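You operate a simulated robot arm through the tools that you are given. There is no shell and no other tool.

You are at the controls of a simulated robot arm. One attempt, no reset.

## Task
The pack was laid up with its stop pushed in: plug in, stop out, mains on, reset the trip.
Fine: plug in while the mains knob is off; the display ends on READY.

The check looks at the end state, three seconds after you hand in, the way a careful person would. Anything else that was tipped, shoved, dropped, spilled or broken makes it a failure.

## Robot
A 6-joint arm with a three-finger gripper, fixed in place. Base frame: the origin is on the floor under the middle of its stand, x ahead of it, y to its left, z up. Units: mm, rad, N and s.
It reaches about 1213 mm from its shoulder. Its first joint turns from -2.897 to 2.897 rad. Payload 4.89 kg.
Tool frame: the origin (TCP) lies between the finger pads and is the grasp point; the fingertips stand 30 mm ahead of it; z points along the fingers, y is the line along which they close. The gripper opens to 164 mm; its body begins 125 mm behind the TCP.
Orientation is told as [roll, pitch, yaw] about the base's x, y, z axes, in that order, counted from this pose: with the fingers straight down and closing along the base's y, the tool's x points along the base's -x, its y along +y and its z along -z.

## Interface
- The arm moves only by the tool play_rows. Its arguments are lists of equal length, an entry for each row: "rotation": the turn, a rotation vector about the tool's x, y, z in rad, a list of three; "translation": the shift along the tool's x, y, z in mm, a list of three; "jaw": the finger opening in mm, from 0 to 164. In form: {"rotation": [[wx, wy, wz], ...], "translation": [[dx, dy, dz], ...], "jaw": [jaw, ...]}. A call has 1 to 20 rows; each row shifts and turns the commanded pose from where the row before left it, along the tool's axes as they then stand. Each row takes 0.2 s and may step no farther than 50 mm and 0.15 rad from the row before; otherwise, or with a gripper value out of range, the whole call is refused. Where a pose cannot be reached the arm comes as near as it can. A force on the tool above 50 N (or 10 N above the force at the start of the call, whichever is more), or a blocked arm, ends the call early, and 0.2 s more pass. Each finger travels about 108 mm/s and halts on what it meets, pressing with about 38 N; the grip force reading is that of the motor and also rises with nothing between the fingers. The clock runs only during rows and for 0.2 s after the last one: add rows that do not move to give the fingers time. The reply holds the time, the measured pose of the TCP, the force on the tool along the base axes, the opening and the grip force, in the units named above and with some noise, with the torque about the TCP (base axes, N m) and any sound that the robot's microphone picked up.
- Cameras (640 x 400 px; columns grow to the right, rows downward): "scene" is fixed at [68.9, 656.7, 1669.6]; the picture's right is [-0.42, -0.91, 0.00], its down [-0.42, 0.20, -0.88] and it looks along [0.80, -0.37, -0.47] (base axes); focal length 336 px, centre (320, 200). "wrist" rides on the gripper at [76, -2, -152] in the tool frame; the picture's right is [0.02, 1.00, 0.00], its down [-0.88, 0.02, -0.47] and it looks along [-0.47, 0.01, 0.88] (tool axes); focal length 247 px, centre (320, 200). There is no depth. A picture from a camera that has moved, and an enlarged one, comes with that camera's place and axes in the base frame and with its lens. The place of the scene camera against the robot may be out by one fixed shift of up to 25 mm in any direction.
- camera(camera): a new picture of that camera. It takes no simulated time.
- raise_lower(by): moves the trunk up (or, below 0, down) by that many mm; the arm rides with it, the base frame stays. It gives what a move gives, with no picture.
- enlarge(camera, box): a new picture of the part [left, top, right, bottom] of that camera's present view, enlarged. It takes no simulated time.
- job_done(): hands the job in; it is judged then, once.

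Places have to be worked out from the pictures, the camera data and where the tool is seen. Open the gripper and draw the arm clear of the work before you hand the job in, unless the task says otherwise.

The tools are called by a JSON object that holds its "name" and its "arguments". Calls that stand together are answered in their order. play_rows: Moves the arm, as the interface text tells. Its arguments: {"type":"object","properties":{"rotation":{"type":"array"},"translation":{"type":"array"},"jaw":{"type":"array"}},"required":["rotation","translation","jaw"]} The other tools are called the same way: raise_lower (by) moves the trunk up or down; camera (camera) takes a picture; enlarge (camera, box) takes an enlarged picture of a part of a camera's view; job_done () hands the job in.

At the start:

```text
t: 0.0
tcp_pos: [397.9, 322.0, 1524.1]
tool_rot: [-0.001, 0.0, -0.003]
contact_force: [-1.0, -0.5, -0.5]
ft_torque: [-0.01, 0.01, -0.01]
gripper_width: 163.8
finger_force: 0.0
trunk travel left (down, up): [-175.0, 215.0]
```

scene: 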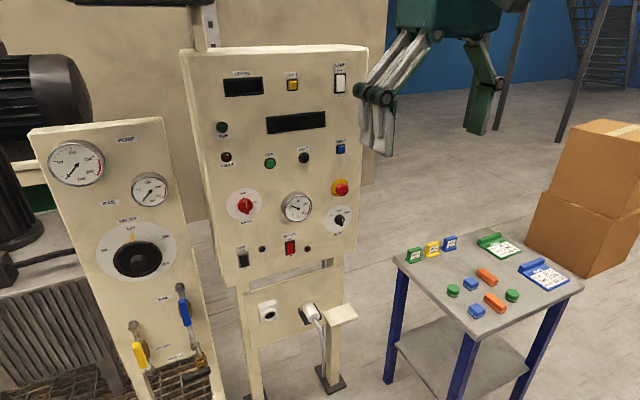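
wrist: 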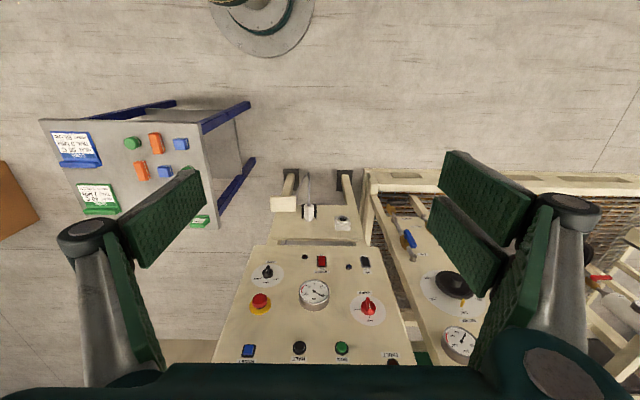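

I begin by looking closely at the panel and the plug/socket area in the scene camera before moving anything.

{"name": "enlarge", "arguments": {"camera": "scene", "box": [180, 40, 380, 165]}}

{"name": "enlarge", "arguments": {"camera": "scene", "box": [200, 150, 380, 262]}}

{"name": "enlarge", "arguments": {"camera": "scene", "box": [220, 260, 380, 360]}}

{"name": "enlarge", "arguments": {"camera": "wrist", "box": [210, 160, 430, 370]}}

```text
3.20 times, centred on (280, 102) of scene
camera zoom: at [68.9, 656.7, 1669.6], right [-0.42, -0.91, 0.0], down [-0.42, 0.2, -0.88], along [0.8, -0.37, -0.47], focal length 1074 px, centre (448, 512)
```

zoom: 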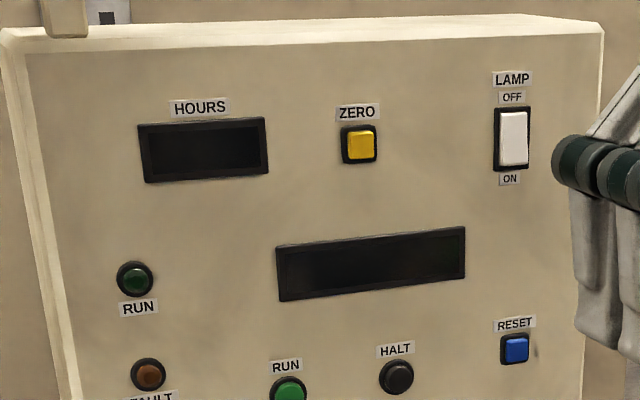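

```text
3.56 times, centred on (290, 206) of scene
camera zoom: at [68.9, 656.7, 1669.6], right [-0.42, -0.91, 0.0], down [-0.42, 0.2, -0.88], along [0.8, -0.37, -0.47], focal length 1193 px, centre (427, 179)
```

zoom: 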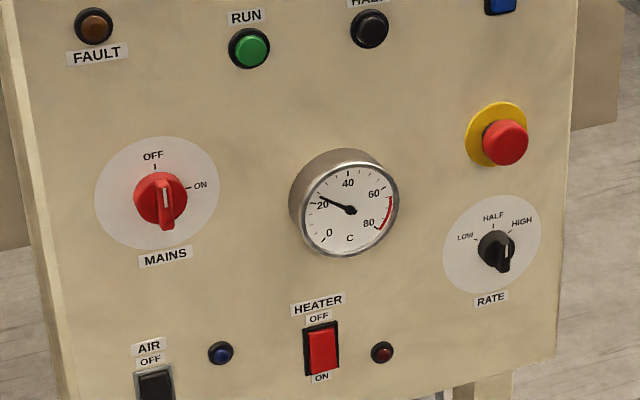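

```text
4.00 times, centred on (300, 310) of scene
camera zoom: at [68.9, 656.7, 1669.6], right [-0.42, -0.91, 0.0], down [-0.42, 0.2, -0.88], along [0.8, -0.37, -0.47], focal length 1343 px, centre (400, -240)
```

zoom: 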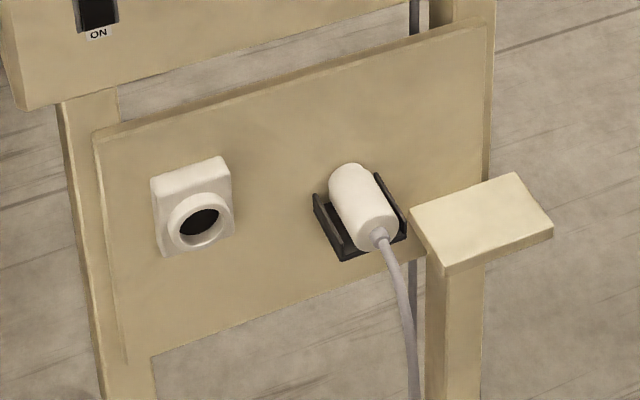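

```text
1.90 times, centred on (320, 265) of wrist
camera zoom: at [321.7, 320.3, 1675.6], right [-0.02, 1.0, 0.0], down [0.88, 0.02, 0.47], along [0.47, 0.01, -0.88], focal length 470 px, centre (320, 76)
```

zoom: 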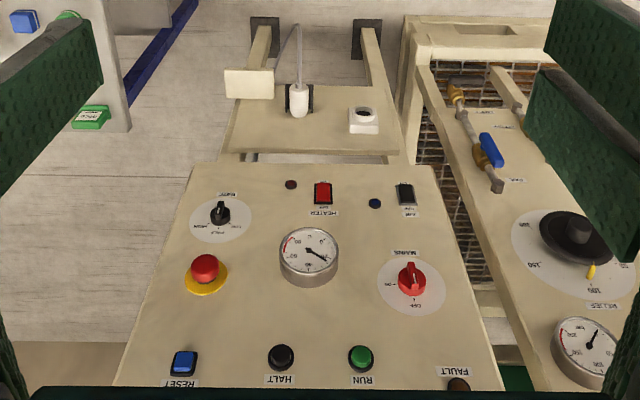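

The mains knob seems to point down in one view and to OFF or ON in another, so I need a closer look. The panel faces the robot, so I tilt the gripper forward about its y axis so the wrist camera faces it more squarely.

{"name": "play_rows", "arguments": {"rotation": [[0, -0.15, 0], [0, -0.15, 0], [0, -0.15, 0], [0, -0.15, 0], [0, -0.15, 0]], "translation": [[0, 0, 0], [0, 0, 0], [0, 0, 0], [0, 0, 0], [0, 0, 0]], "jaw": [164, 164, 164, 164, 164]}}

{"name": "camera", "arguments": {"camera": "wrist"}}

```text
t: 1.2
tcp_pos: [397.1, 322.4, 1523.0]
tool_rot: [0.001, -0.751, 0.0]
contact_force: [0.4, 1.4, 1.1]
ft_torque: [-0.15, 0.03, -0.07]
gripper_width: 164.0
finger_force: 0.1
trunk travel left (down, up): [-175.0, 215.0]
```

```text
taken
camera wrist: at [238.5, 321.2, 1582.2], right [-0.02, 1.0, -0.01], down [0.32, 0.02, 0.95], along [0.95, 0.01, -0.32], focal length 247 px, centre (320, 200)
```

wrist: 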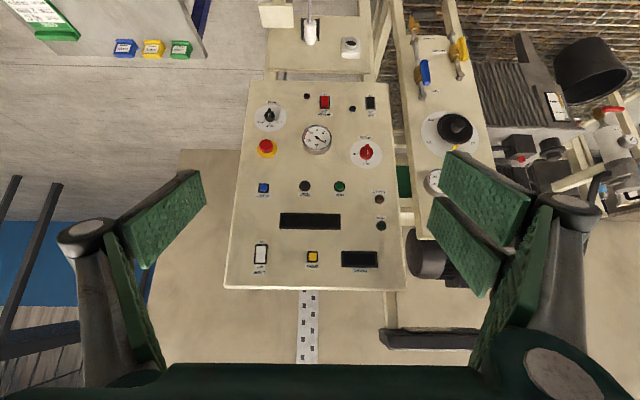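

{"name": "enlarge", "arguments": {"camera": "wrist", "box": [230, 75, 420, 194]}}

{"name": "enlarge", "arguments": {"camera": "wrist", "box": [220, 170, 420, 295]}}

{"name": "enlarge", "arguments": {"camera": "wrist", "box": [240, 0, 400, 100]}}

```text
3.36 times, centred on (325, 134) of wrist
camera zoom: at [238.5, 321.2, 1582.2], right [-0.02, 1.0, -0.01], down [0.32, 0.02, 0.95], along [0.95, 0.01, -0.32], focal length 830 px, centre (303, 420)
```

zoom: 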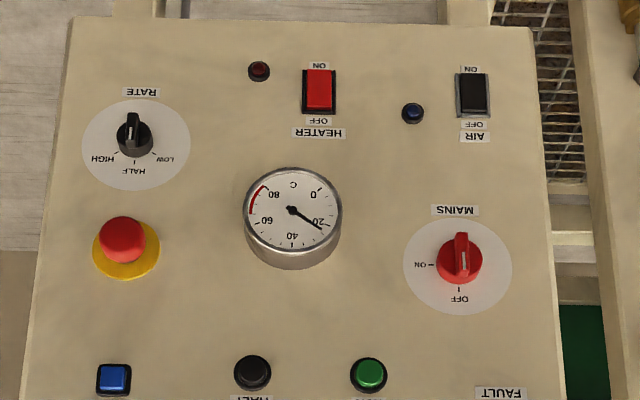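

```text
3.20 times, centred on (320, 232) of wrist
camera zoom: at [238.5, 321.2, 1582.2], right [-0.02, 1.0, -0.01], down [0.32, 0.02, 0.95], along [0.95, 0.01, -0.32], focal length 790 px, centre (320, 96)
```

zoom: 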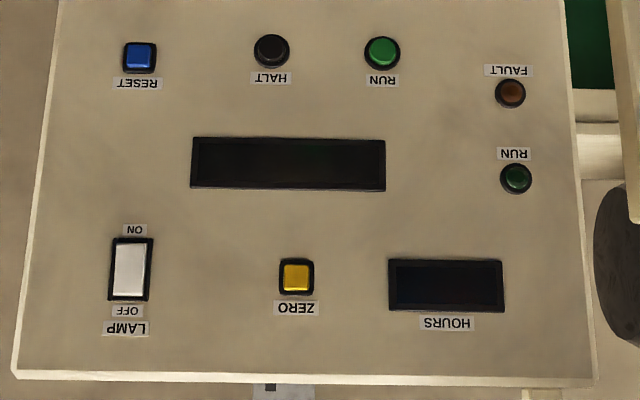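

```text
4.00 times, centred on (320, 50) of wrist
camera zoom: at [238.5, 321.2, 1582.2], right [-0.02, 1.0, -0.01], down [0.32, 0.02, 0.95], along [0.95, 0.01, -0.32], focal length 988 px, centre (320, 800)
```

zoom: 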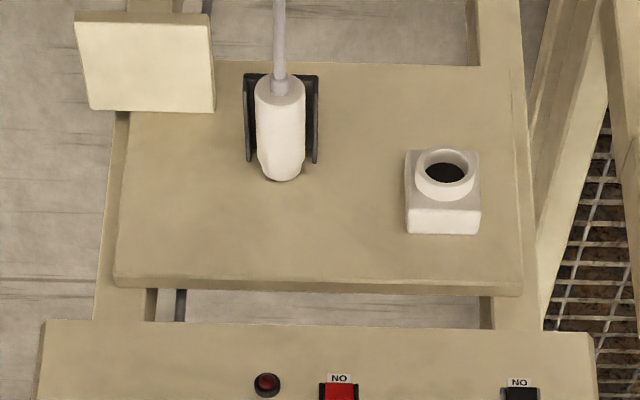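

The mains knob's white mark points to OFF, the stop is a red mushroom at right, and RESET is the blue button. The plug sits in a black cradle to the right of the white socket, below the panel. I lower the arm for a level view of plug and socket.

{"name": "play_rows", "arguments": {"rotation": [[0, 0, 0], [0, 0, 0], [0, 0, 0], [0, 0, 0], [0, 0, 0], [0, 0, 0], [0, 0, 0], [0, 0, 0]], "translation": [[30.7, 0, 32.9], [30.7, 0, 32.9], [30.7, 0, 32.9], [30.7, 0, 32.9], [30.7, 0, 32.9], [30.7, 0, 32.9], [30.7, 0, 32.9], [30.7, 0, 32.9]], "jaw": [164, 164, 164, 164, 164, 164, 164, 164]}}

{"name": "camera", "arguments": {"camera": "wrist"}}

{"name": "camera", "arguments": {"camera": "scene"}}

```text
t: 3.0
tcp_pos: [397.2, 320.3, 1161.7]
tool_rot: [-0.001, -0.751, 0.0]
contact_force: [-0.8, -1.0, 0.1]
ft_torque: [0.11, -0.04, 0.12]
gripper_width: 163.7
finger_force: 0.1
trunk travel left (down, up): [-175.0, 215.0]
```

```text
taken
camera wrist: at [236.9, 319.1, 1221.2], right [-0.02, 1.0, -0.01], down [0.32, 0.02, 0.95], along [0.95, 0.01, -0.32], focal length 247 px, centre (320, 200)
```

wrist: 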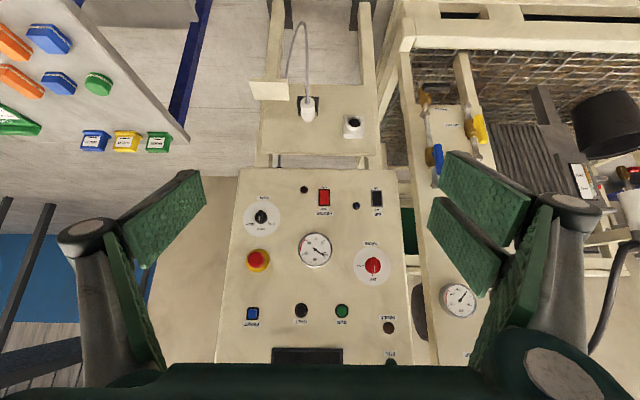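

```text
taken
```

scene: 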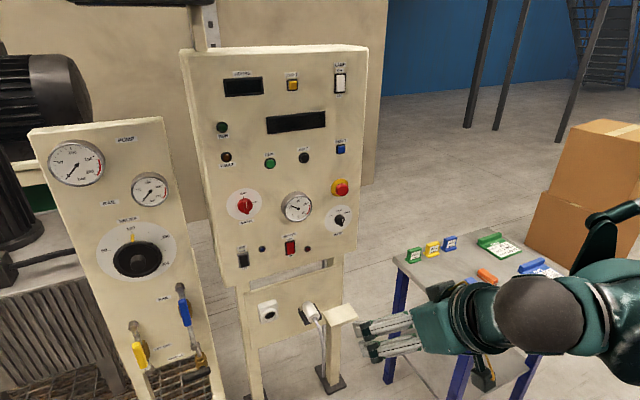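

With a 361 mm vertical baseline I can triangulate. I take enlargements of this new view.

{"name": "enlarge", "arguments": {"camera": "wrist", "box": [230, 165, 420, 284]}}

{"name": "enlarge", "arguments": {"camera": "wrist", "box": [240, 70, 400, 170]}}

{"name": "enlarge", "arguments": {"camera": "wrist", "box": [210, 270, 420, 400]}}

```text
3.36 times, centred on (325, 224) of wrist
camera zoom: at [236.9, 319.1, 1221.2], right [-0.02, 1.0, -0.01], down [0.32, 0.02, 0.95], along [0.95, 0.01, -0.32], focal length 830 px, centre (303, 118)
```

zoom: 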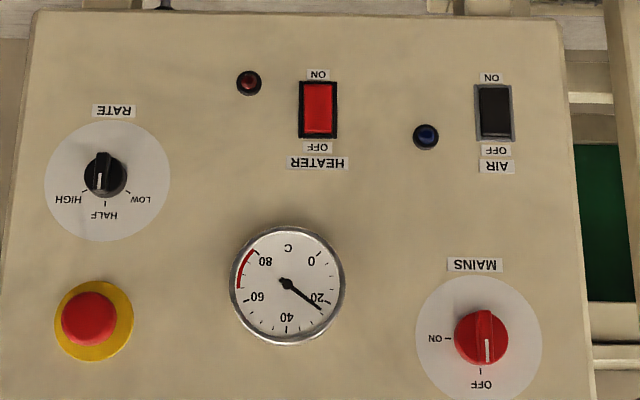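

```text
4.00 times, centred on (320, 120) of wrist
camera zoom: at [236.9, 319.1, 1221.2], right [-0.02, 1.0, -0.01], down [0.32, 0.02, 0.95], along [0.95, 0.01, -0.32], focal length 988 px, centre (320, 520)
```

zoom: 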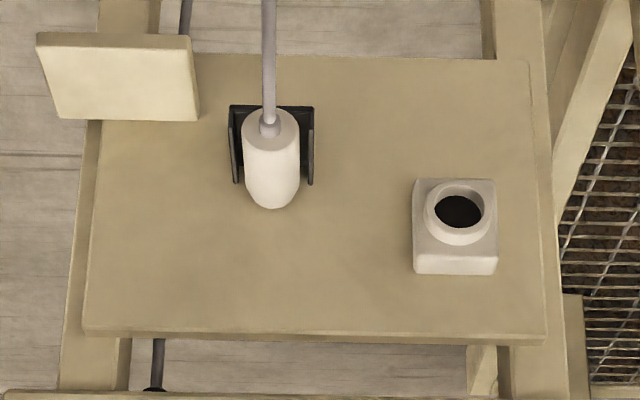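

```text
3.05 times, centred on (315, 335) of wrist
camera zoom: at [236.9, 319.1, 1221.2], right [-0.02, 1.0, -0.01], down [0.32, 0.02, 0.95], along [0.95, 0.01, -0.32], focal length 753 px, centre (335, -211)
```

zoom: 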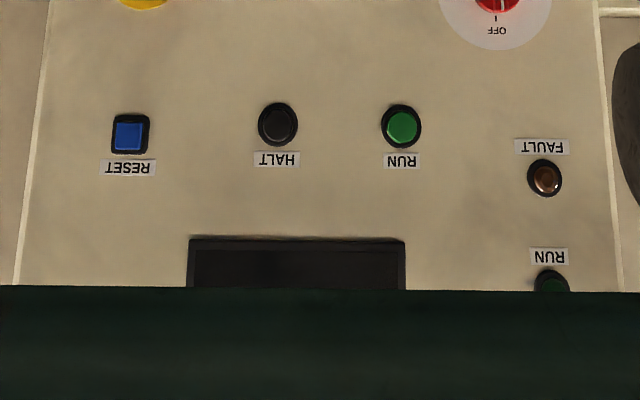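

Triangulation puts the panel and socket board near x≈970. The plug axis is near y≈281, z≈667 with its rear at x≈881; the socket mouth is near (938, 439, 708); the stop is near (941, 152, 1156), the mains knob near (953, 479, 1171) and reset near (962, 151, 1293). I go lower and level for a close look at the plug cradle.

{"name": "play_rows", "arguments": {"rotation": [[0, -0.11, 0], [0, -0.11, 0], [0, -0.11, 0], [0, 0, 0], [0, 0, 0], [0, 0, 0], [0, 0, 0], [0, 0, 0], [0, 0, 0], [0, 0, 0], [0, 0, 0], [0, 0, 0], [0, 0, 0], [0, 0, 0], [0, 0, 0]], "translation": [[0, 0, 0], [0, 0, 0], [0, 0, 0], [39.7, 0, 21.2], [39.7, 0, 21.2], [39.7, 0, 21.2], [39.7, 0, 21.2], [39.7, 0, 21.2], [39.7, 0, 21.2], [39.7, 0, 21.2], [39.7, 0, 21.2], [-21.2, -5, 39.7], [-21.2, -5, 39.7], [-21.2, -5, 39.7], [-21.2, -5, 39.7]], "jaw": [164, 164, 164, 164, 164, 164, 164, 164, 164, 164, 164, 164, 164, 164, 164]}}

{"name": "camera", "arguments": {"camera": "wrist"}}

{"name": "camera", "arguments": {"camera": "scene"}}

```text
t: 6.2
tcp_pos: [587.3, 335.9, 1025.1]
tool_rot: [0.0, -1.08, 0.003]
contact_force: [-1.3, 0.0, 0.7]
ft_torque: [-0.01, 0.0, -0.03]
gripper_width: 164.1
finger_force: 0.0
out of reach, approached as far as the arm can: row 6, 7, 8, 9, 10, 11
trunk travel left (down, up): [-175.0, 215.0]
```

```text
taken
camera wrist: at [417.4, 336.2, 1028.1], right [-0.01, 1.0, -0.02], down [0.0, 0.02, 1.0], along [1.0, 0.01, 0.0], focal length 247 px, centre (320, 200)
```

wrist: 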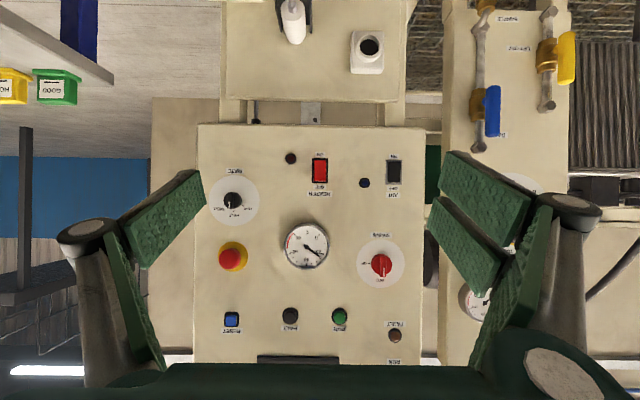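

```text
taken
```

scene: 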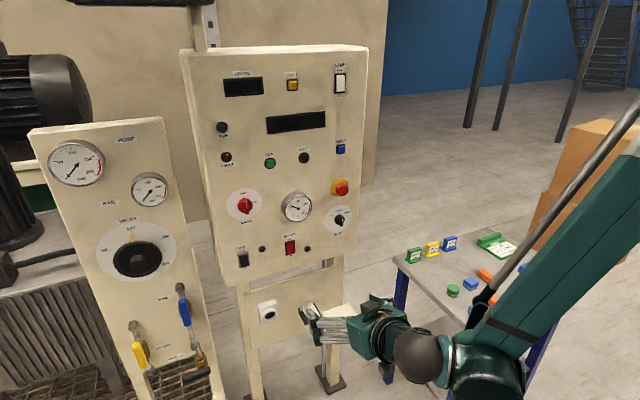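

The arm could not fold that low near its base, so it stopped at z≈1025. The forearm hangs from above and is clear of the table, so I lower the trunk by 175 mm to work low.

{"name": "raise_lower", "arguments": {"by": -175}}

{"name": "camera", "arguments": {"camera": "wrist"}}

```text
t: 8.2
tcp_pos: [587.9, 337.5, 849.9]
tool_rot: [0.0, -1.08, 0.0]
contact_force: [-0.2, 0.8, 0.2]
ft_torque: [-0.03, -0.02, 0.02]
gripper_width: 164.0
finger_force: 0.1
trunk travel left (down, up): [0.0, 390.0]
```

```text
taken
camera wrist: at [417.8, 336.0, 853.1], right [-0.01, 1.0, -0.02], down [0.0, 0.02, 1.0], along [1.0, 0.01, 0.0], focal length 247 px, centre (320, 200)
```

wrist: 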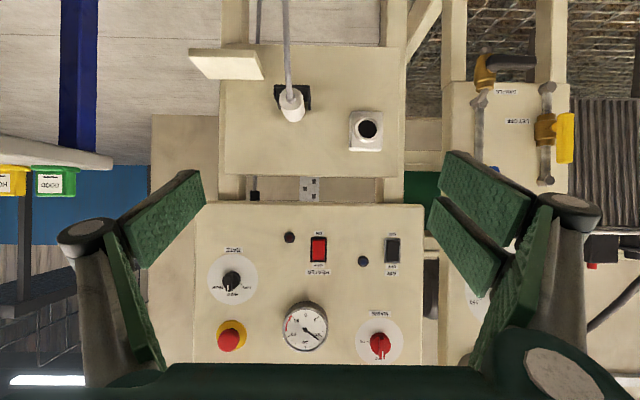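

{"name": "enlarge", "arguments": {"camera": "wrist", "box": [240, 60, 400, 160]}}

{"name": "enlarge", "arguments": {"camera": "scene", "box": [220, 260, 420, 385]}}

```text
4.00 times, centred on (320, 110) of wrist
camera zoom: at [417.8, 336.0, 853.1], right [-0.01, 1.0, -0.02], down [0.0, 0.02, 1.0], along [1.0, 0.01, 0.0], focal length 988 px, centre (320, 560)
```

zoom: 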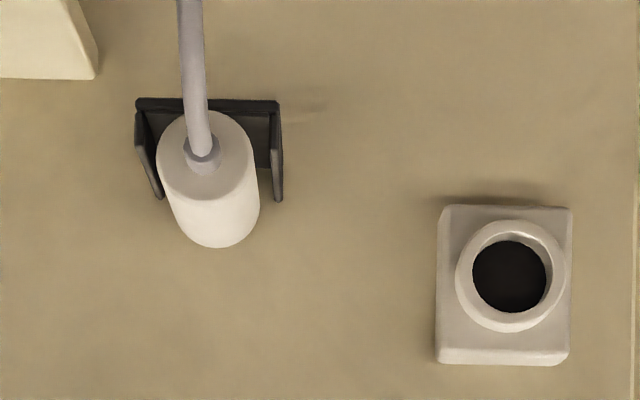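

```text
3.20 times, centred on (320, 322) of scene
camera zoom: at [68.9, 656.7, 1669.6], right [-0.42, -0.91, 0.0], down [-0.42, 0.2, -0.88], along [0.8, -0.37, -0.47], focal length 1074 px, centre (320, -192)
```

zoom: 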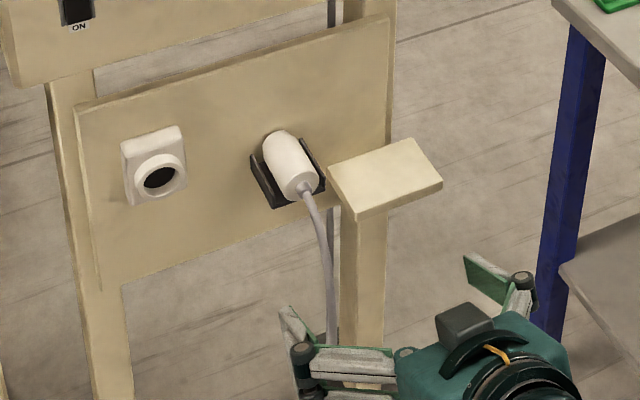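

Level view agrees: plug axis along x at y≈282, z≈660; socket centre near (y 437, z 706). I zoom further into the cradle walls and socket to see the heights.

{"name": "enlarge", "arguments": {"camera": "wrist", "box": [265, 75, 325, 125]}}

{"name": "enlarge", "arguments": {"camera": "scene", "box": [290, 290, 340, 335]}}

{"name": "enlarge", "arguments": {"camera": "wrist", "box": [340, 100, 400, 160]}}

```text
8.00 times, centred on (295, 100) of wrist
camera zoom: at [417.8, 336.0, 853.1], right [-0.01, 1.0, -0.02], down [0.0, 0.02, 1.0], along [1.0, 0.01, 0.0], focal length 1976 px, centre (520, 1000)
```

zoom: 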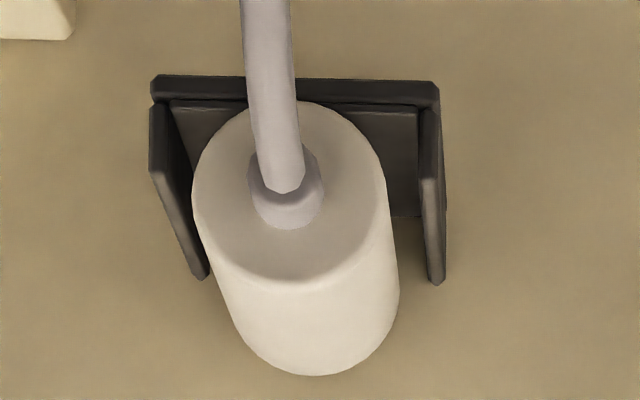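

```text
8.89 times, centred on (315, 312) of scene
camera zoom: at [68.9, 656.7, 1669.6], right [-0.42, -0.91, 0.0], down [-0.42, 0.2, -0.88], along [0.8, -0.37, -0.47], focal length 2984 px, centre (364, -800)
```

zoom: 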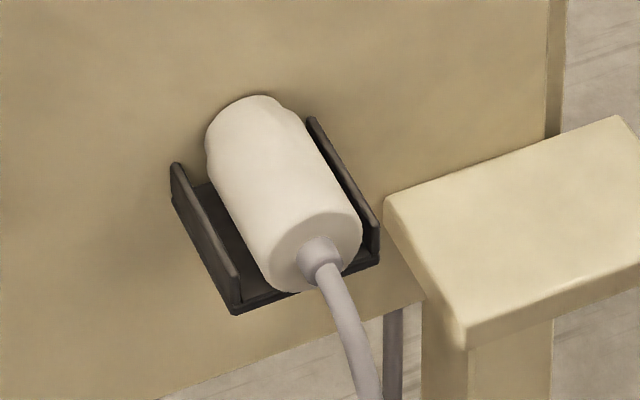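

```text
6.67 times, centred on (370, 130) of wrist
camera zoom: at [417.8, 336.0, 853.1], right [-0.01, 1.0, -0.02], down [0.0, 0.02, 1.0], along [1.0, 0.01, 0.0], focal length 1646 px, centre (-13, 667)
```

zoom: 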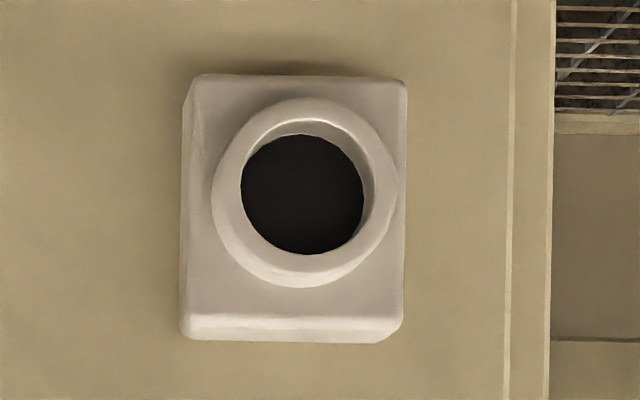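

The cradle is a shallow tray: base top z≈637, side walls up to z≈653, running x≈895–975, so I need the plug's side profile before choosing a grasp. I yaw the tool and shift left for an oblique side view.

{"name": "play_rows", "arguments": {"rotation": [[0.1324, 0, 0.0706], [0.1324, 0, 0.0706], [0.1324, 0, 0.0706], [0.1324, 0, 0.0706], [0.1324, 0, 0.0706], [0, 0, 0], [0, 0, 0], [0, 0, 0], [0, 0, 0], [0, 0, 0]], "translation": [[0, 0, 0], [0, 0, 0], [0, 0, 0], [0, 0, 0], [0, 0, 0], [11.9, 37.7, 17.6], [11.9, 37.7, 17.6], [11.9, 37.7, 17.6], [11.9, 37.7, 17.6], [11.9, 37.7, 17.6]], "jaw": [164, 164, 164, 164, 164, 164, 164, 164, 164, 164]}}

{"name": "camera", "arguments": {"camera": "wrist"}}

```text
t: 10.4
tcp_pos: [752.5, 441.3, 755.0]
tool_rot: [0.0, -1.081, -0.751]
contact_force: [-0.9, -0.9, 1.6]
ft_torque: [0.24, 0.1, 0.22]
gripper_width: 164.3
finger_force: 0.1
trunk travel left (down, up): [0.0, 390.0]
```

```text
taken
camera wrist: at [627.0, 556.5, 758.3], right [0.67, 0.74, -0.02], down [0.01, 0.02, 1.0], along [0.74, -0.67, 0.0], focal length 247 px, centre (320, 200)
```

wrist: 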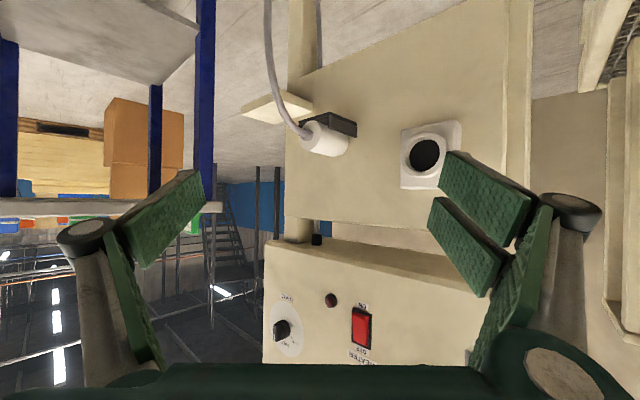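

{"name": "enlarge", "arguments": {"camera": "wrist", "box": [280, 95, 376, 170]}}

{"name": "enlarge", "arguments": {"camera": "wrist", "box": [385, 105, 481, 205]}}

```text
5.33 times, centred on (328, 132) of wrist
camera zoom: at [627.0, 556.5, 758.3], right [0.67, 0.74, -0.02], down [0.01, 0.02, 1.0], along [0.74, -0.67, 0.0], focal length 1317 px, centre (277, 560)
```

zoom: 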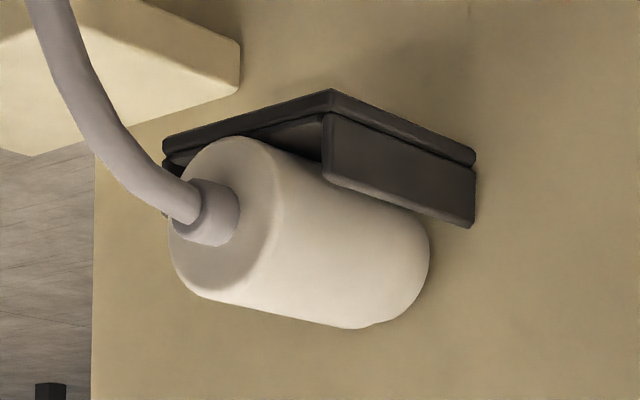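

```text
4.00 times, centred on (433, 155) of wrist
camera zoom: at [627.0, 556.5, 758.3], right [0.67, 0.74, -0.02], down [0.01, 0.02, 1.0], along [0.74, -0.67, 0.0], focal length 988 px, centre (-132, 380)
```

zoom: 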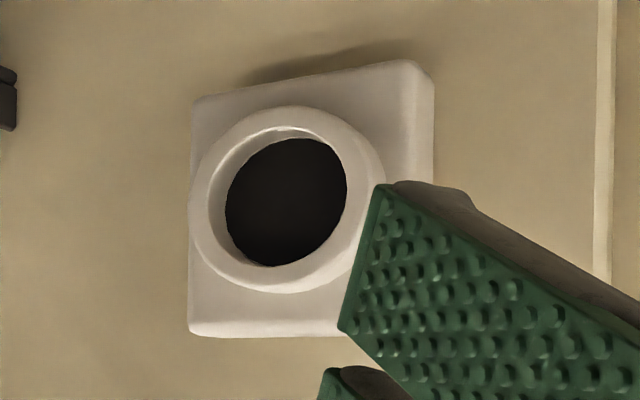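

The oblique view shows the plug lies fully on the tray: rear face near x≈901 and front near x≈965, axis z≈657, with the side walls reaching z≈655. Before choosing a grasp I want to see how the fingers look at plug width (about 44 mm), so I close them here in free space.

{"name": "play_rows", "arguments": {"rotation": [[0, 0, 0], [0, 0, 0], [0, 0, 0], [0, 0, 0], [0, 0, 0], [0, 0, 0]], "translation": [[0, 0, 0], [0, 0, 0], [0, 0, 0], [0, 0, 0], [0, 0, 0], [0, 0, 0]], "jaw": [44, 44, 44, 44, 44, 44]}}

{"name": "camera", "arguments": {"camera": "wrist"}}

{"name": "enlarge", "arguments": {"camera": "scene", "box": [240, 240, 440, 400]}}

```text
t: 11.8
tcp_pos: [752.6, 440.8, 754.4]
tool_rot: [-0.002, -1.08, -0.75]
contact_force: [0.0, 0.5, 0.3]
ft_torque: [-0.01, 0.02, 0.01]
gripper_width: 44.0
finger_force: 0.0
trunk travel left (down, up): [0.0, 390.0]
```

```text
taken
camera wrist: at [627.3, 556.6, 757.8], right [0.67, 0.74, -0.02], down [0.01, 0.02, 1.0], along [0.74, -0.67, 0.0], focal length 247 px, centre (320, 200)
```

wrist: 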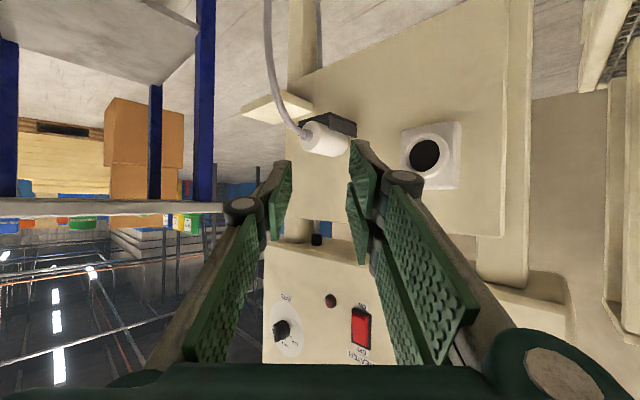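

```text
2.50 times, centred on (340, 320) of scene
camera zoom: at [68.9, 656.7, 1669.6], right [-0.42, -0.91, 0.0], down [-0.42, 0.2, -0.88], along [0.8, -0.37, -0.47], focal length 839 px, centre (270, -100)
```

zoom: 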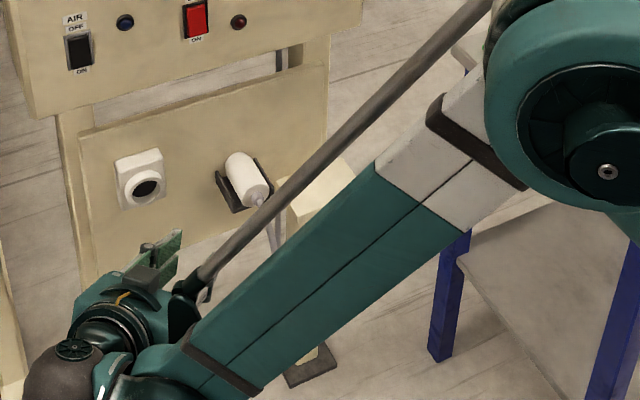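

{"name": "enlarge", "arguments": {"camera": "wrist", "box": [210, 120, 450, 270]}}

```text
2.67 times, centred on (330, 195) of wrist
camera zoom: at [627.3, 556.6, 757.8], right [0.67, 0.74, -0.02], down [0.01, 0.02, 1.0], along [0.74, -0.67, 0.0], focal length 659 px, centre (293, 213)
```

zoom: 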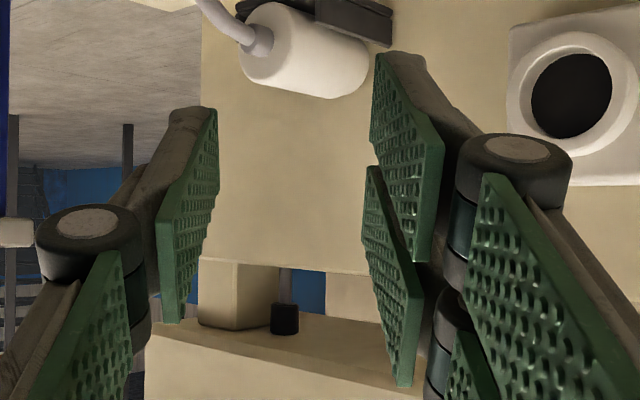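

At 44 mm opening the pads are parallel, the tips are about 30 mm ahead of the TCP, and the two-finger side spans roughly ±29 mm. I plan a steep top grasp (fingers mostly down, pitch about -0.25) with tips just above the tray walls. First I go to a viewpoint above and behind the plug.

{"name": "play_rows", "arguments": {"rotation": [[-0.1324, 0, -0.0706], [-0.1324, 0, -0.0706], [-0.1324, 0, -0.0706], [-0.1324, 0, -0.0706], [-0.1324, 0, -0.0706], [0, 0.1383, 0], [0, 0.1383, 0], [0, 0.1383, 0], [0, 0.1383, 0], [0, 0.1383, 0], [0, 0.1383, 0], [0, 0, 0], [0, 0, 0], [0, 0, 0], [0, 0, 0]], "translation": [[0, 0, 0], [0, 0, 0], [0, 0, 0], [0, 0, 0], [0, 0, 0], [0, 0, 0], [0, 0, 0], [0, 0, 0], [0, 0, 0], [0, 0, 0], [0, 0, 0], [-23.9, -40, -5.8], [-23.9, -40, -5.8], [-23.9, -40, -5.8], [-23.9, -40, -5.8]], "jaw": [90, 90, 90, 90, 90, 90, 90, 90, 90, 90, 90, 90, 90, 90, 90]}}

{"name": "camera", "arguments": {"camera": "wrist"}}

{"name": "camera", "arguments": {"camera": "scene"}}

```text
t: 15.0
tcp_pos: [838.5, 280.2, 800.5]
tool_rot: [0.0, -0.248, 0.002]
contact_force: [-0.6, 1.6, -0.2]
ft_torque: [-0.24, -0.06, -0.04]
gripper_width: 90.0
finger_force: 0.1
trunk travel left (down, up): [0.0, 390.0]
```

```text
taken
camera wrist: at [726.2, 279.9, 929.2], right [-0.02, 1.0, -0.01], down [0.74, 0.02, 0.68], along [0.68, 0.01, -0.74], focal length 247 px, centre (320, 200)
```

wrist: 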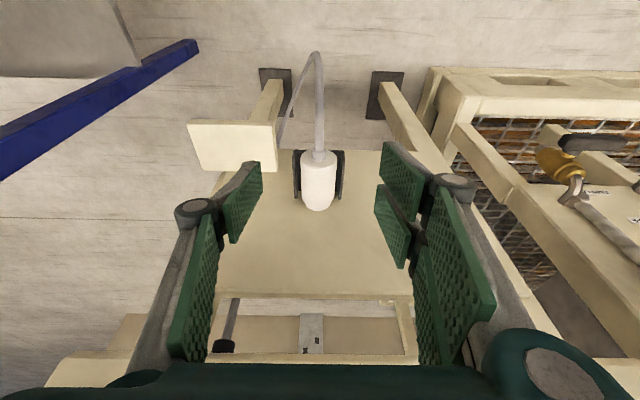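

```text
taken
```

scene: 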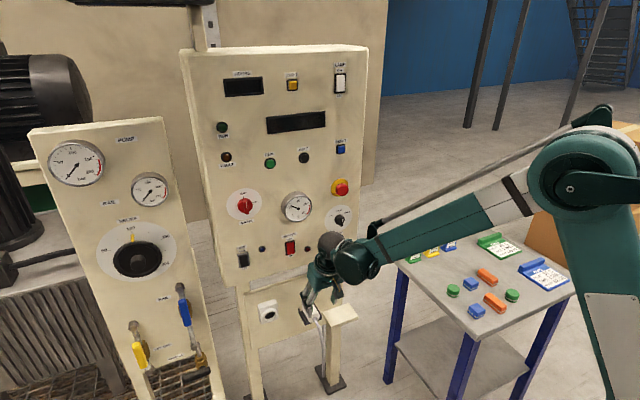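

{"name": "enlarge", "arguments": {"camera": "wrist", "box": [270, 130, 370, 220]}}

{"name": "enlarge", "arguments": {"camera": "scene", "box": [260, 210, 400, 330]}}

```text
4.44 times, centred on (320, 175) of wrist
camera zoom: at [726.2, 279.9, 929.2], right [-0.02, 1.0, -0.01], down [0.74, 0.02, 0.68], along [0.68, 0.01, -0.74], focal length 1098 px, centre (320, 311)
```

zoom: 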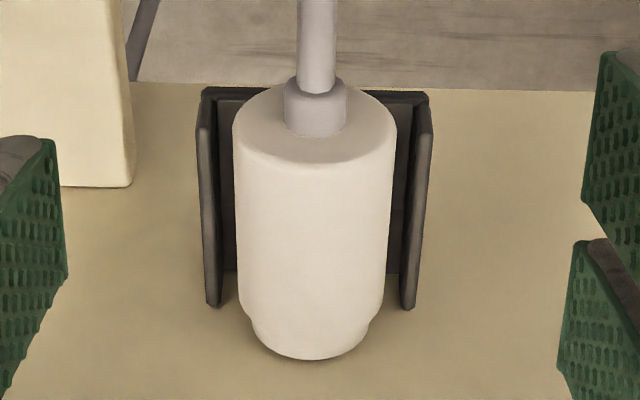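

```text
3.33 times, centred on (330, 270) of scene
camera zoom: at [68.9, 656.7, 1669.6], right [-0.42, -0.91, 0.0], down [-0.42, 0.2, -0.88], along [0.8, -0.37, -0.47], focal length 1119 px, centre (287, -33)
```

zoom: 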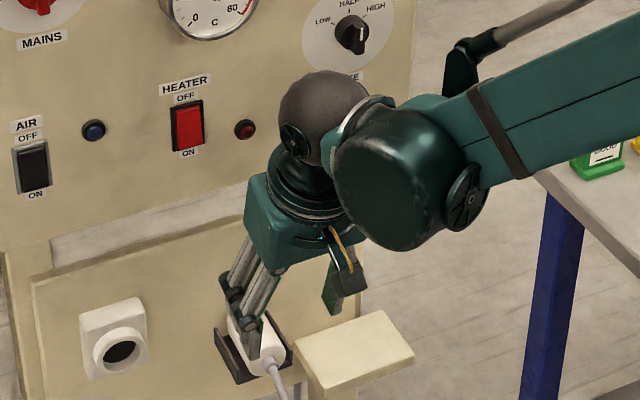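

The close view shows a body about 47 mm across (x≈899–963) with a narrower nose of about 12 mm touching the board, centred at y≈281. The gripper is aligned in y, so I descend to just above the grasp height with the fingers straddling the plug and look again.

{"name": "play_rows", "arguments": {"rotation": [[0, 0, 0], [0, 0, 0], [0, 0, 0], [0, 0, 0], [0, 0, 0]], "translation": [[-21.4, 0.3, 26.1], [-21.4, 0.3, 26.1], [-21.4, 0.3, 26.1], [3.7, 0, 14.55], [3.7, 0, 14.55]], "jaw": [90, 90, 90, 90, 90]}}

{"name": "camera", "arguments": {"camera": "wrist"}}

{"name": "enlarge", "arguments": {"camera": "scene", "box": [260, 210, 400, 330]}}

```text
t: 16.2
tcp_pos: [921.9, 282.1, 712.7]
tool_rot: [0.0, -0.248, 0.001]
contact_force: [-0.7, -0.7, -0.1]
ft_torque: [0.03, -0.07, 0.01]
gripper_width: 90.0
finger_force: 0.0
trunk travel left (down, up): [0.0, 390.0]
```

```text
taken
camera wrist: at [810.6, 281.4, 840.6], right [-0.02, 1.0, -0.01], down [0.74, 0.02, 0.68], along [0.68, 0.01, -0.74], focal length 247 px, centre (320, 200)
```

wrist: 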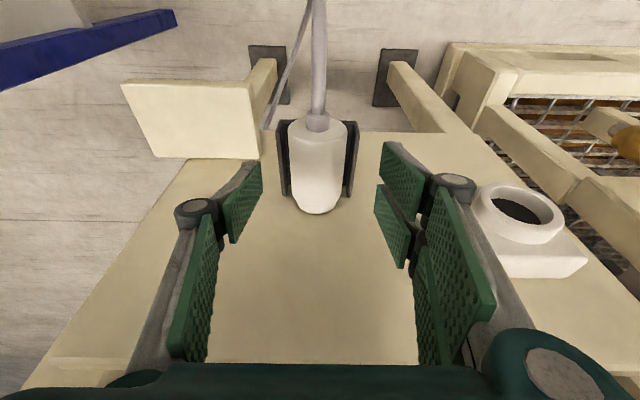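

```text
3.33 times, centred on (330, 270) of scene
camera zoom: at [68.9, 656.7, 1669.6], right [-0.42, -0.91, 0.0], down [-0.42, 0.2, -0.88], along [0.8, -0.37, -0.47], focal length 1119 px, centre (287, -33)
```

zoom: 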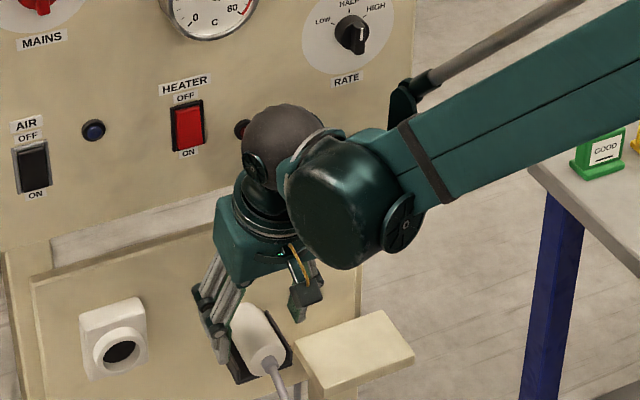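

The fingers straddle the plug correctly and the plug position is confirmed (x 900–974, y≈281, z≈660). I descend the last 20 mm so the tips sit just above the tray walls.

{"name": "play_rows", "arguments": {"rotation": [[0, 0, 0], [0, 0, 0], [0, 0, 0]], "translation": [[2.5, 0, 10], [2.5, 0, 10], [0, 0, 0]], "jaw": [84, 80, 76]}}

{"name": "enlarge", "arguments": {"camera": "wrist", "box": [200, 80, 450, 280]}}

{"name": "enlarge", "arguments": {"camera": "scene", "box": [290, 280, 350, 330]}}

```text
t: 17.0
tcp_pos: [921.7, 282.3, 690.4]
tool_rot: [0.001, -0.25, 0.0]
contact_force: [0.4, -0.7, 0.1]
ft_torque: [0.02, 0.03, 0.0]
gripper_width: 75.7
finger_force: 0.0
trunk travel left (down, up): [0.0, 390.0]
```

```text
2.00 times, centred on (325, 180) of wrist
camera zoom: at [810.0, 281.1, 818.2], right [-0.02, 1.0, -0.01], down [0.74, 0.02, 0.68], along [0.68, 0.01, -0.74], focal length 494 px, centre (310, 240)
```

zoom: 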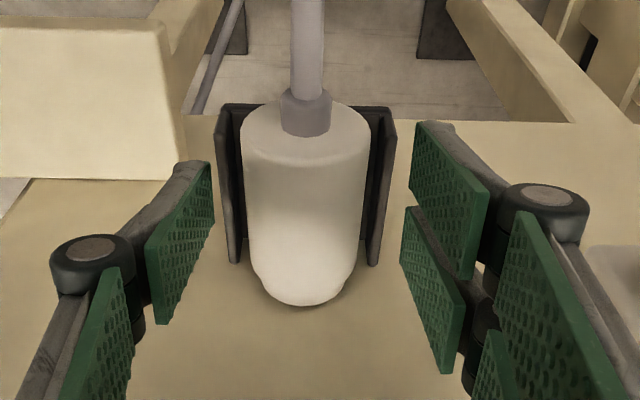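

```text
8.00 times, centred on (320, 305) of scene
camera zoom: at [68.9, 656.7, 1669.6], right [-0.42, -0.91, 0.0], down [-0.42, 0.2, -0.88], along [0.8, -0.37, -0.47], focal length 2685 px, centre (320, -640)
```

zoom: 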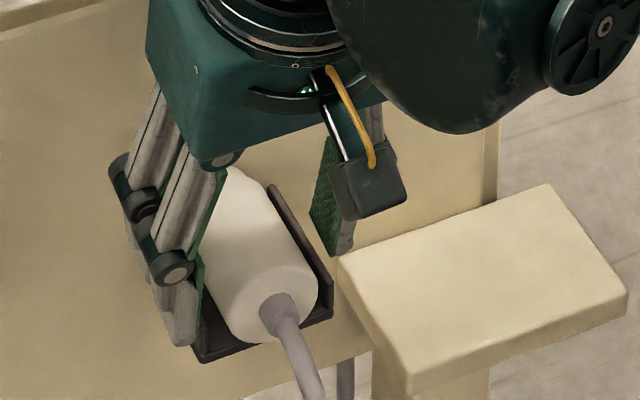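

The plug sits between the pads, about 1 mm toward -y. I shift 1 mm and close slowly onto the plug.

{"name": "play_rows", "arguments": {"rotation": [[0, 0, 0], [0, 0, 0], [0, 0, 0], [0, 0, 0], [0, 0, 0], [0, 0, 0], [0, 0, 0], [0, 0, 0]], "translation": [[0, -1.2, 0], [0, 0, 0], [0, 0, 0], [0, 0, 0], [0, 0, 0], [0, 0, 0], [0, 0, 0], [0, 0, 0]], "jaw": [68, 60, 54, 50, 46, 42, 38, 38]}}

{"name": "enlarge", "arguments": {"camera": "wrist", "box": [200, 80, 450, 280]}}

{"name": "enlarge", "arguments": {"camera": "scene", "box": [290, 280, 350, 330]}}

```text
t: 18.8
tcp_pos: [921.5, 280.8, 690.7]
tool_rot: [-0.001, -0.251, 0.002]
contact_force: [0.3, 0.3, 0.6]
ft_torque: [0.04, -0.01, 0.02]
gripper_width: 46.9
finger_force: 37.7
trunk travel left (down, up): [0.0, 390.0]
```

```text
2.00 times, centred on (325, 180) of wrist
camera zoom: at [810.0, 279.9, 818.6], right [-0.02, 1.0, -0.01], down [0.74, 0.02, 0.68], along [0.68, 0.01, -0.74], focal length 494 px, centre (310, 240)
```

zoom: 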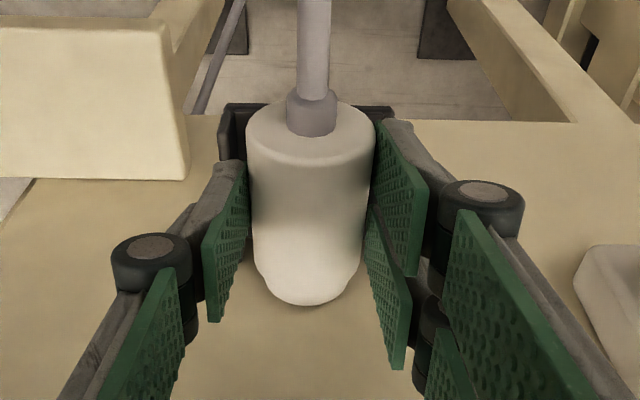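

```text
8.00 times, centred on (320, 305) of scene
camera zoom: at [68.9, 656.7, 1669.6], right [-0.42, -0.91, 0.0], down [-0.42, 0.2, -0.88], along [0.8, -0.37, -0.47], focal length 2685 px, centre (320, -640)
```

zoom: 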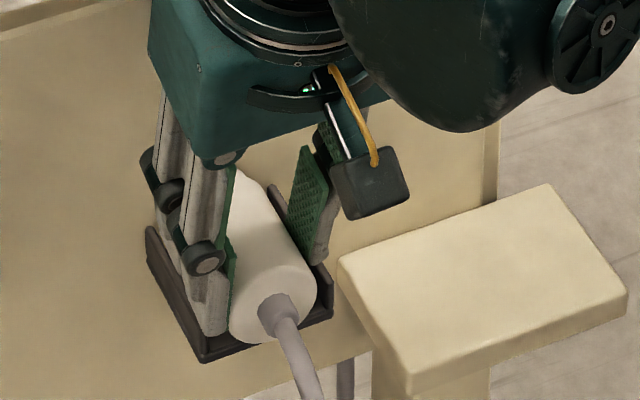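

Grip is firm at 46.9 mm, which matches the plug's full diameter. I lift straight up slowly by about 30 mm and check that the plug comes along.

{"name": "play_rows", "arguments": {"rotation": [[0, 0, 0], [0, 0, 0], [0, 0, 0], [0, 0, 0], [0, 0, 0], [0, 0, 0]], "translation": [[-1.0, 0, -3.9], [-1.25, 0, -4.85], [-1.5, 0, -5.8], [-1.5, 0, -5.8], [-1.5, 0, -5.8], [-1.5, 0, -5.8]], "jaw": [38, 38, 38, 38, 38, 38]}}

{"name": "enlarge", "arguments": {"camera": "wrist", "box": [200, 80, 450, 280]}}

{"name": "enlarge", "arguments": {"camera": "scene", "box": [270, 270, 350, 330]}}

```text
t: 20.2
tcp_pos: [920.6, 280.2, 724.1]
tool_rot: [-0.001, -0.25, 0.0]
contact_force: [0.0, 0.1, -0.1]
ft_torque: [-0.03, -0.01, 0.0]
gripper_width: 38.2
finger_force: 0.1
trunk travel left (down, up): [0.0, 390.0]
```

```text
2.00 times, centred on (325, 180) of wrist
camera zoom: at [810.0, 279.7, 851.9], right [-0.02, 1.0, -0.01], down [0.74, 0.02, 0.68], along [0.68, 0.01, -0.74], focal length 494 px, centre (310, 240)
```

zoom: 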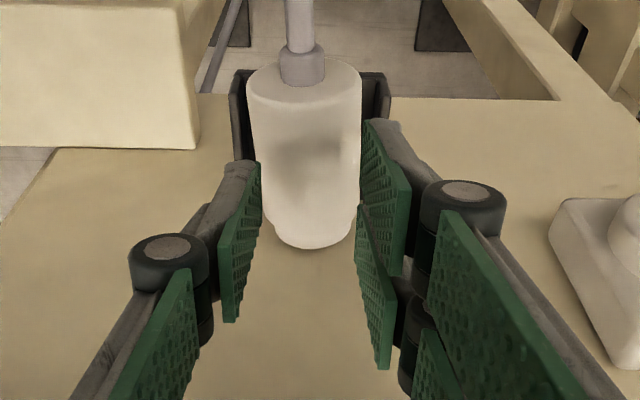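

```text
6.67 times, centred on (310, 300) of scene
camera zoom: at [68.9, 656.7, 1669.6], right [-0.42, -0.91, 0.0], down [-0.42, 0.2, -0.88], along [0.8, -0.37, -0.47], focal length 2238 px, centre (387, -467)
```

zoom: 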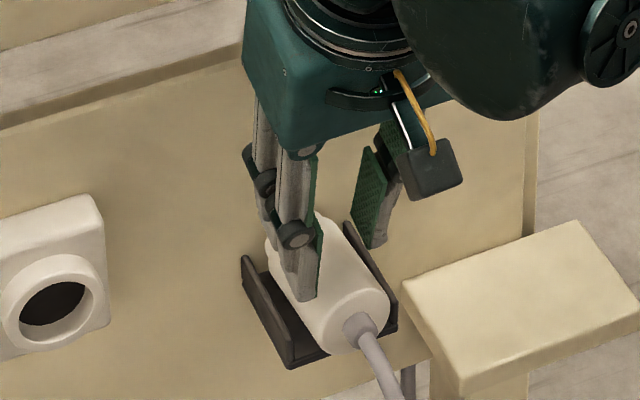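

The fingers slipped off upward (width fell to 38); the plug did not move from its tray. The tips were at or above the plug's axis, so I need a flatter, deeper grip. I back up slightly, tilt nearer vertical (pitch -0.1), and then probe the wall tops gently so the tips end up below the plug's widest line.

{"name": "play_rows", "arguments": {"rotation": [[0, 0, 0], [0, 0, 0], [0, 0.075, 0], [0, 0.075, 0], [0, 0, 0]], "translation": [[8.7, 0.4, -2.2], [8.7, 0.4, -2.2], [0, 0, 0], [0, 0, 0], [0, 0, 0]], "jaw": [50, 66, 66, 66, 66]}}

{"name": "camera", "arguments": {"camera": "wrist"}}

{"name": "enlarge", "arguments": {"camera": "scene", "box": [240, 200, 380, 330]}}

```text
t: 21.4
tcp_pos: [904.1, 282.0, 723.9]
tool_rot: [0.001, -0.101, 0.0]
contact_force: [-1.1, -0.2, -0.1]
ft_torque: [0.01, -0.03, -0.03]
gripper_width: 65.8
finger_force: 0.0
trunk travel left (down, up): [0.0, 390.0]
```

```text
taken
camera wrist: at [812.9, 280.4, 867.3], right [-0.02, 1.0, 0.0], down [0.83, 0.02, 0.56], along [0.56, 0.01, -0.83], focal length 247 px, centre (320, 200)
```

wrist: 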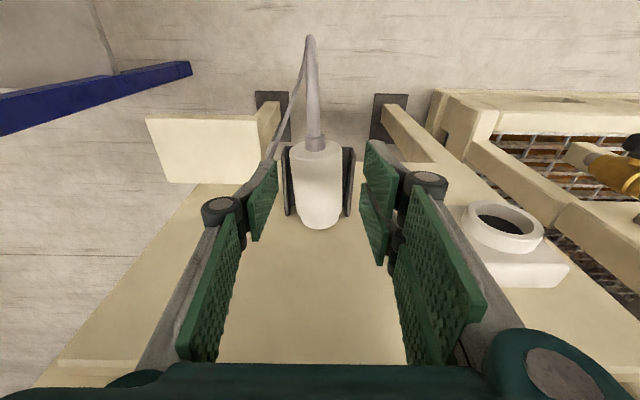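

```text
3.08 times, centred on (310, 265) of scene
camera zoom: at [68.9, 656.7, 1669.6], right [-0.42, -0.91, 0.0], down [-0.42, 0.2, -0.88], along [0.8, -0.37, -0.47], focal length 1033 px, centre (351, 0)
```

zoom: 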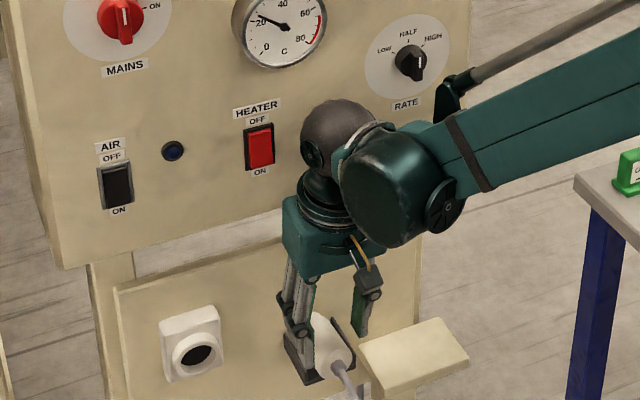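

Clear of the panel. I descend to z≈690 and then in 1 mm steps, with the tips directly over the wall tops, watching the contact force.

{"name": "play_rows", "arguments": {"rotation": [[0, 0, 0], [0, 0, 0], [0, 0, 0], [0, 0, 0], [0, 0, 0], [0, 0, 0], [0, 0, 0], [0, 0, 0]], "translation": [[1.1, 0, 11.1], [1.1, 0, 11.1], [1.1, 0, 11.1], [0.1, 0, 1], [0.1, 0, 1], [0.1, 0, 1], [0.1, 0, 1], [0, 0, 0]], "jaw": [66, 66, 66, 66, 66, 66, 66, 66]}}

```text
t: 23.2
tcp_pos: [903.3, 281.0, 685.9]
tool_rot: [0.003, -0.1, 0.001]
contact_force: [-1.1, 0.6, 1.3]
ft_torque: [0.0, 0.02, -0.02]
gripper_width: 66.0
finger_force: 0.0
trunk travel left (down, up): [0.0, 390.0]
```

No contact yet at z≈686; I continue in 1 mm steps.

{"name": "play_rows", "arguments": {"rotation": [[0, 0, 0], [0, 0, 0], [0, 0, 0]], "translation": [[0.1, 0, 1], [0.1, 0, 1], [0, 0, 0]], "jaw": [66, 66, 66]}}

{"name": "enlarge", "arguments": {"camera": "wrist", "box": [220, 110, 430, 270]}}

{"name": "enlarge", "arguments": {"camera": "scene", "box": [285, 280, 345, 330]}}

```text
t: 24.0
tcp_pos: [903.1, 281.9, 683.2]
tool_rot: [-0.001, -0.102, 0.0]
contact_force: [0.4, -0.8, -0.1]
ft_torque: [-0.01, 0.03, -0.01]
gripper_width: 65.8
finger_force: 0.0
trunk travel left (down, up): [0.0, 390.0]
```

```text
2.50 times, centred on (325, 190) of wrist
camera zoom: at [812.5, 280.6, 826.8], right [-0.02, 1.0, 0.0], down [0.83, 0.02, 0.56], along [0.56, 0.01, -0.83], focal length 617 px, centre (308, 225)
```

zoom: 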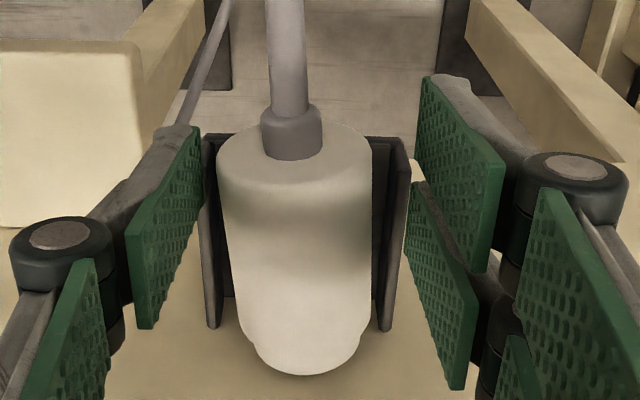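

```text
8.00 times, centred on (315, 305) of scene
camera zoom: at [68.9, 656.7, 1669.6], right [-0.42, -0.91, 0.0], down [-0.42, 0.2, -0.88], along [0.8, -0.37, -0.47], focal length 2685 px, centre (360, -640)
```

zoom: 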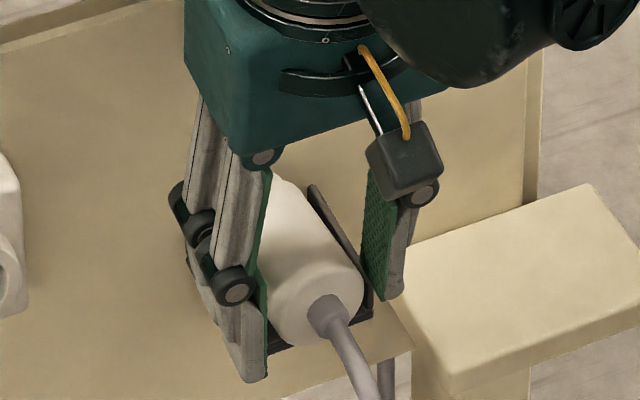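

The plug's rear has swung about 3 mm toward -y after the slip, but it is still in the tray. There is no wall contact yet at z≈683, so I narrow the jaw to 60 so the tips are squarely over the walls and continue down in 1 mm steps.

{"name": "play_rows", "arguments": {"rotation": [[0, 0, 0], [0, 0, 0], [0, 0, 0], [0, 0, 0]], "translation": [[0, 0, 0], [0.1, 0, 1], [0.1, 0, 1], [0, 0, 0]], "jaw": [60, 60, 60, 60]}}

```text
t: 25.0
tcp_pos: [904.5, 281.1, 680.5]
tool_rot: [0.0, -0.099, -0.001]
contact_force: [0.0, 0.1, -0.5]
ft_torque: [-0.01, 0.0, 0.02]
gripper_width: 59.9
finger_force: 0.2
trunk travel left (down, up): [0.0, 390.0]
```

{"name": "play_rows", "arguments": {"rotation": [[0, 0, 0], [0, 0, 0], [0, 0, 0]], "translation": [[0.1, 0, 1], [0.1, 0, 1], [0, 0, 0]], "jaw": [60, 60, 60]}}

{"name": "enlarge", "arguments": {"camera": "wrist", "box": [220, 110, 430, 270]}}

```text
t: 25.8
tcp_pos: [903.2, 281.0, 681.4]
tool_rot: [-0.001, -0.101, -0.001]
contact_force: [1.7, -1.4, 33.9]
ft_torque: [-0.73, -0.24, -0.2]
gripper_width: 60.2
finger_force: 8.6
trunk travel left (down, up): [0.0, 390.0]
```

```text
2.50 times, centred on (325, 190) of wrist
camera zoom: at [812.4, 280.3, 823.8], right [-0.02, 1.0, 0.0], down [0.83, 0.02, 0.56], along [0.56, 0.01, -0.83], focal length 617 px, centre (308, 225)
```

zoom: 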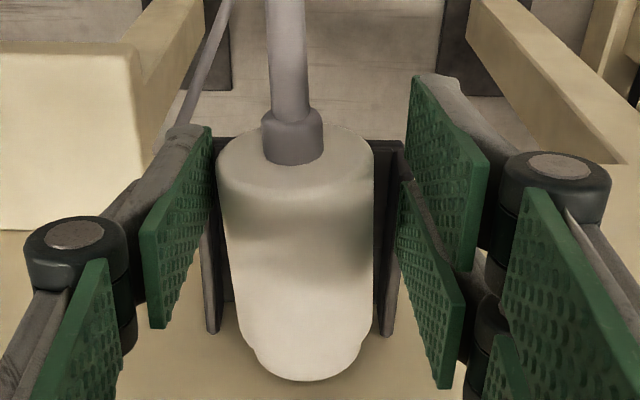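

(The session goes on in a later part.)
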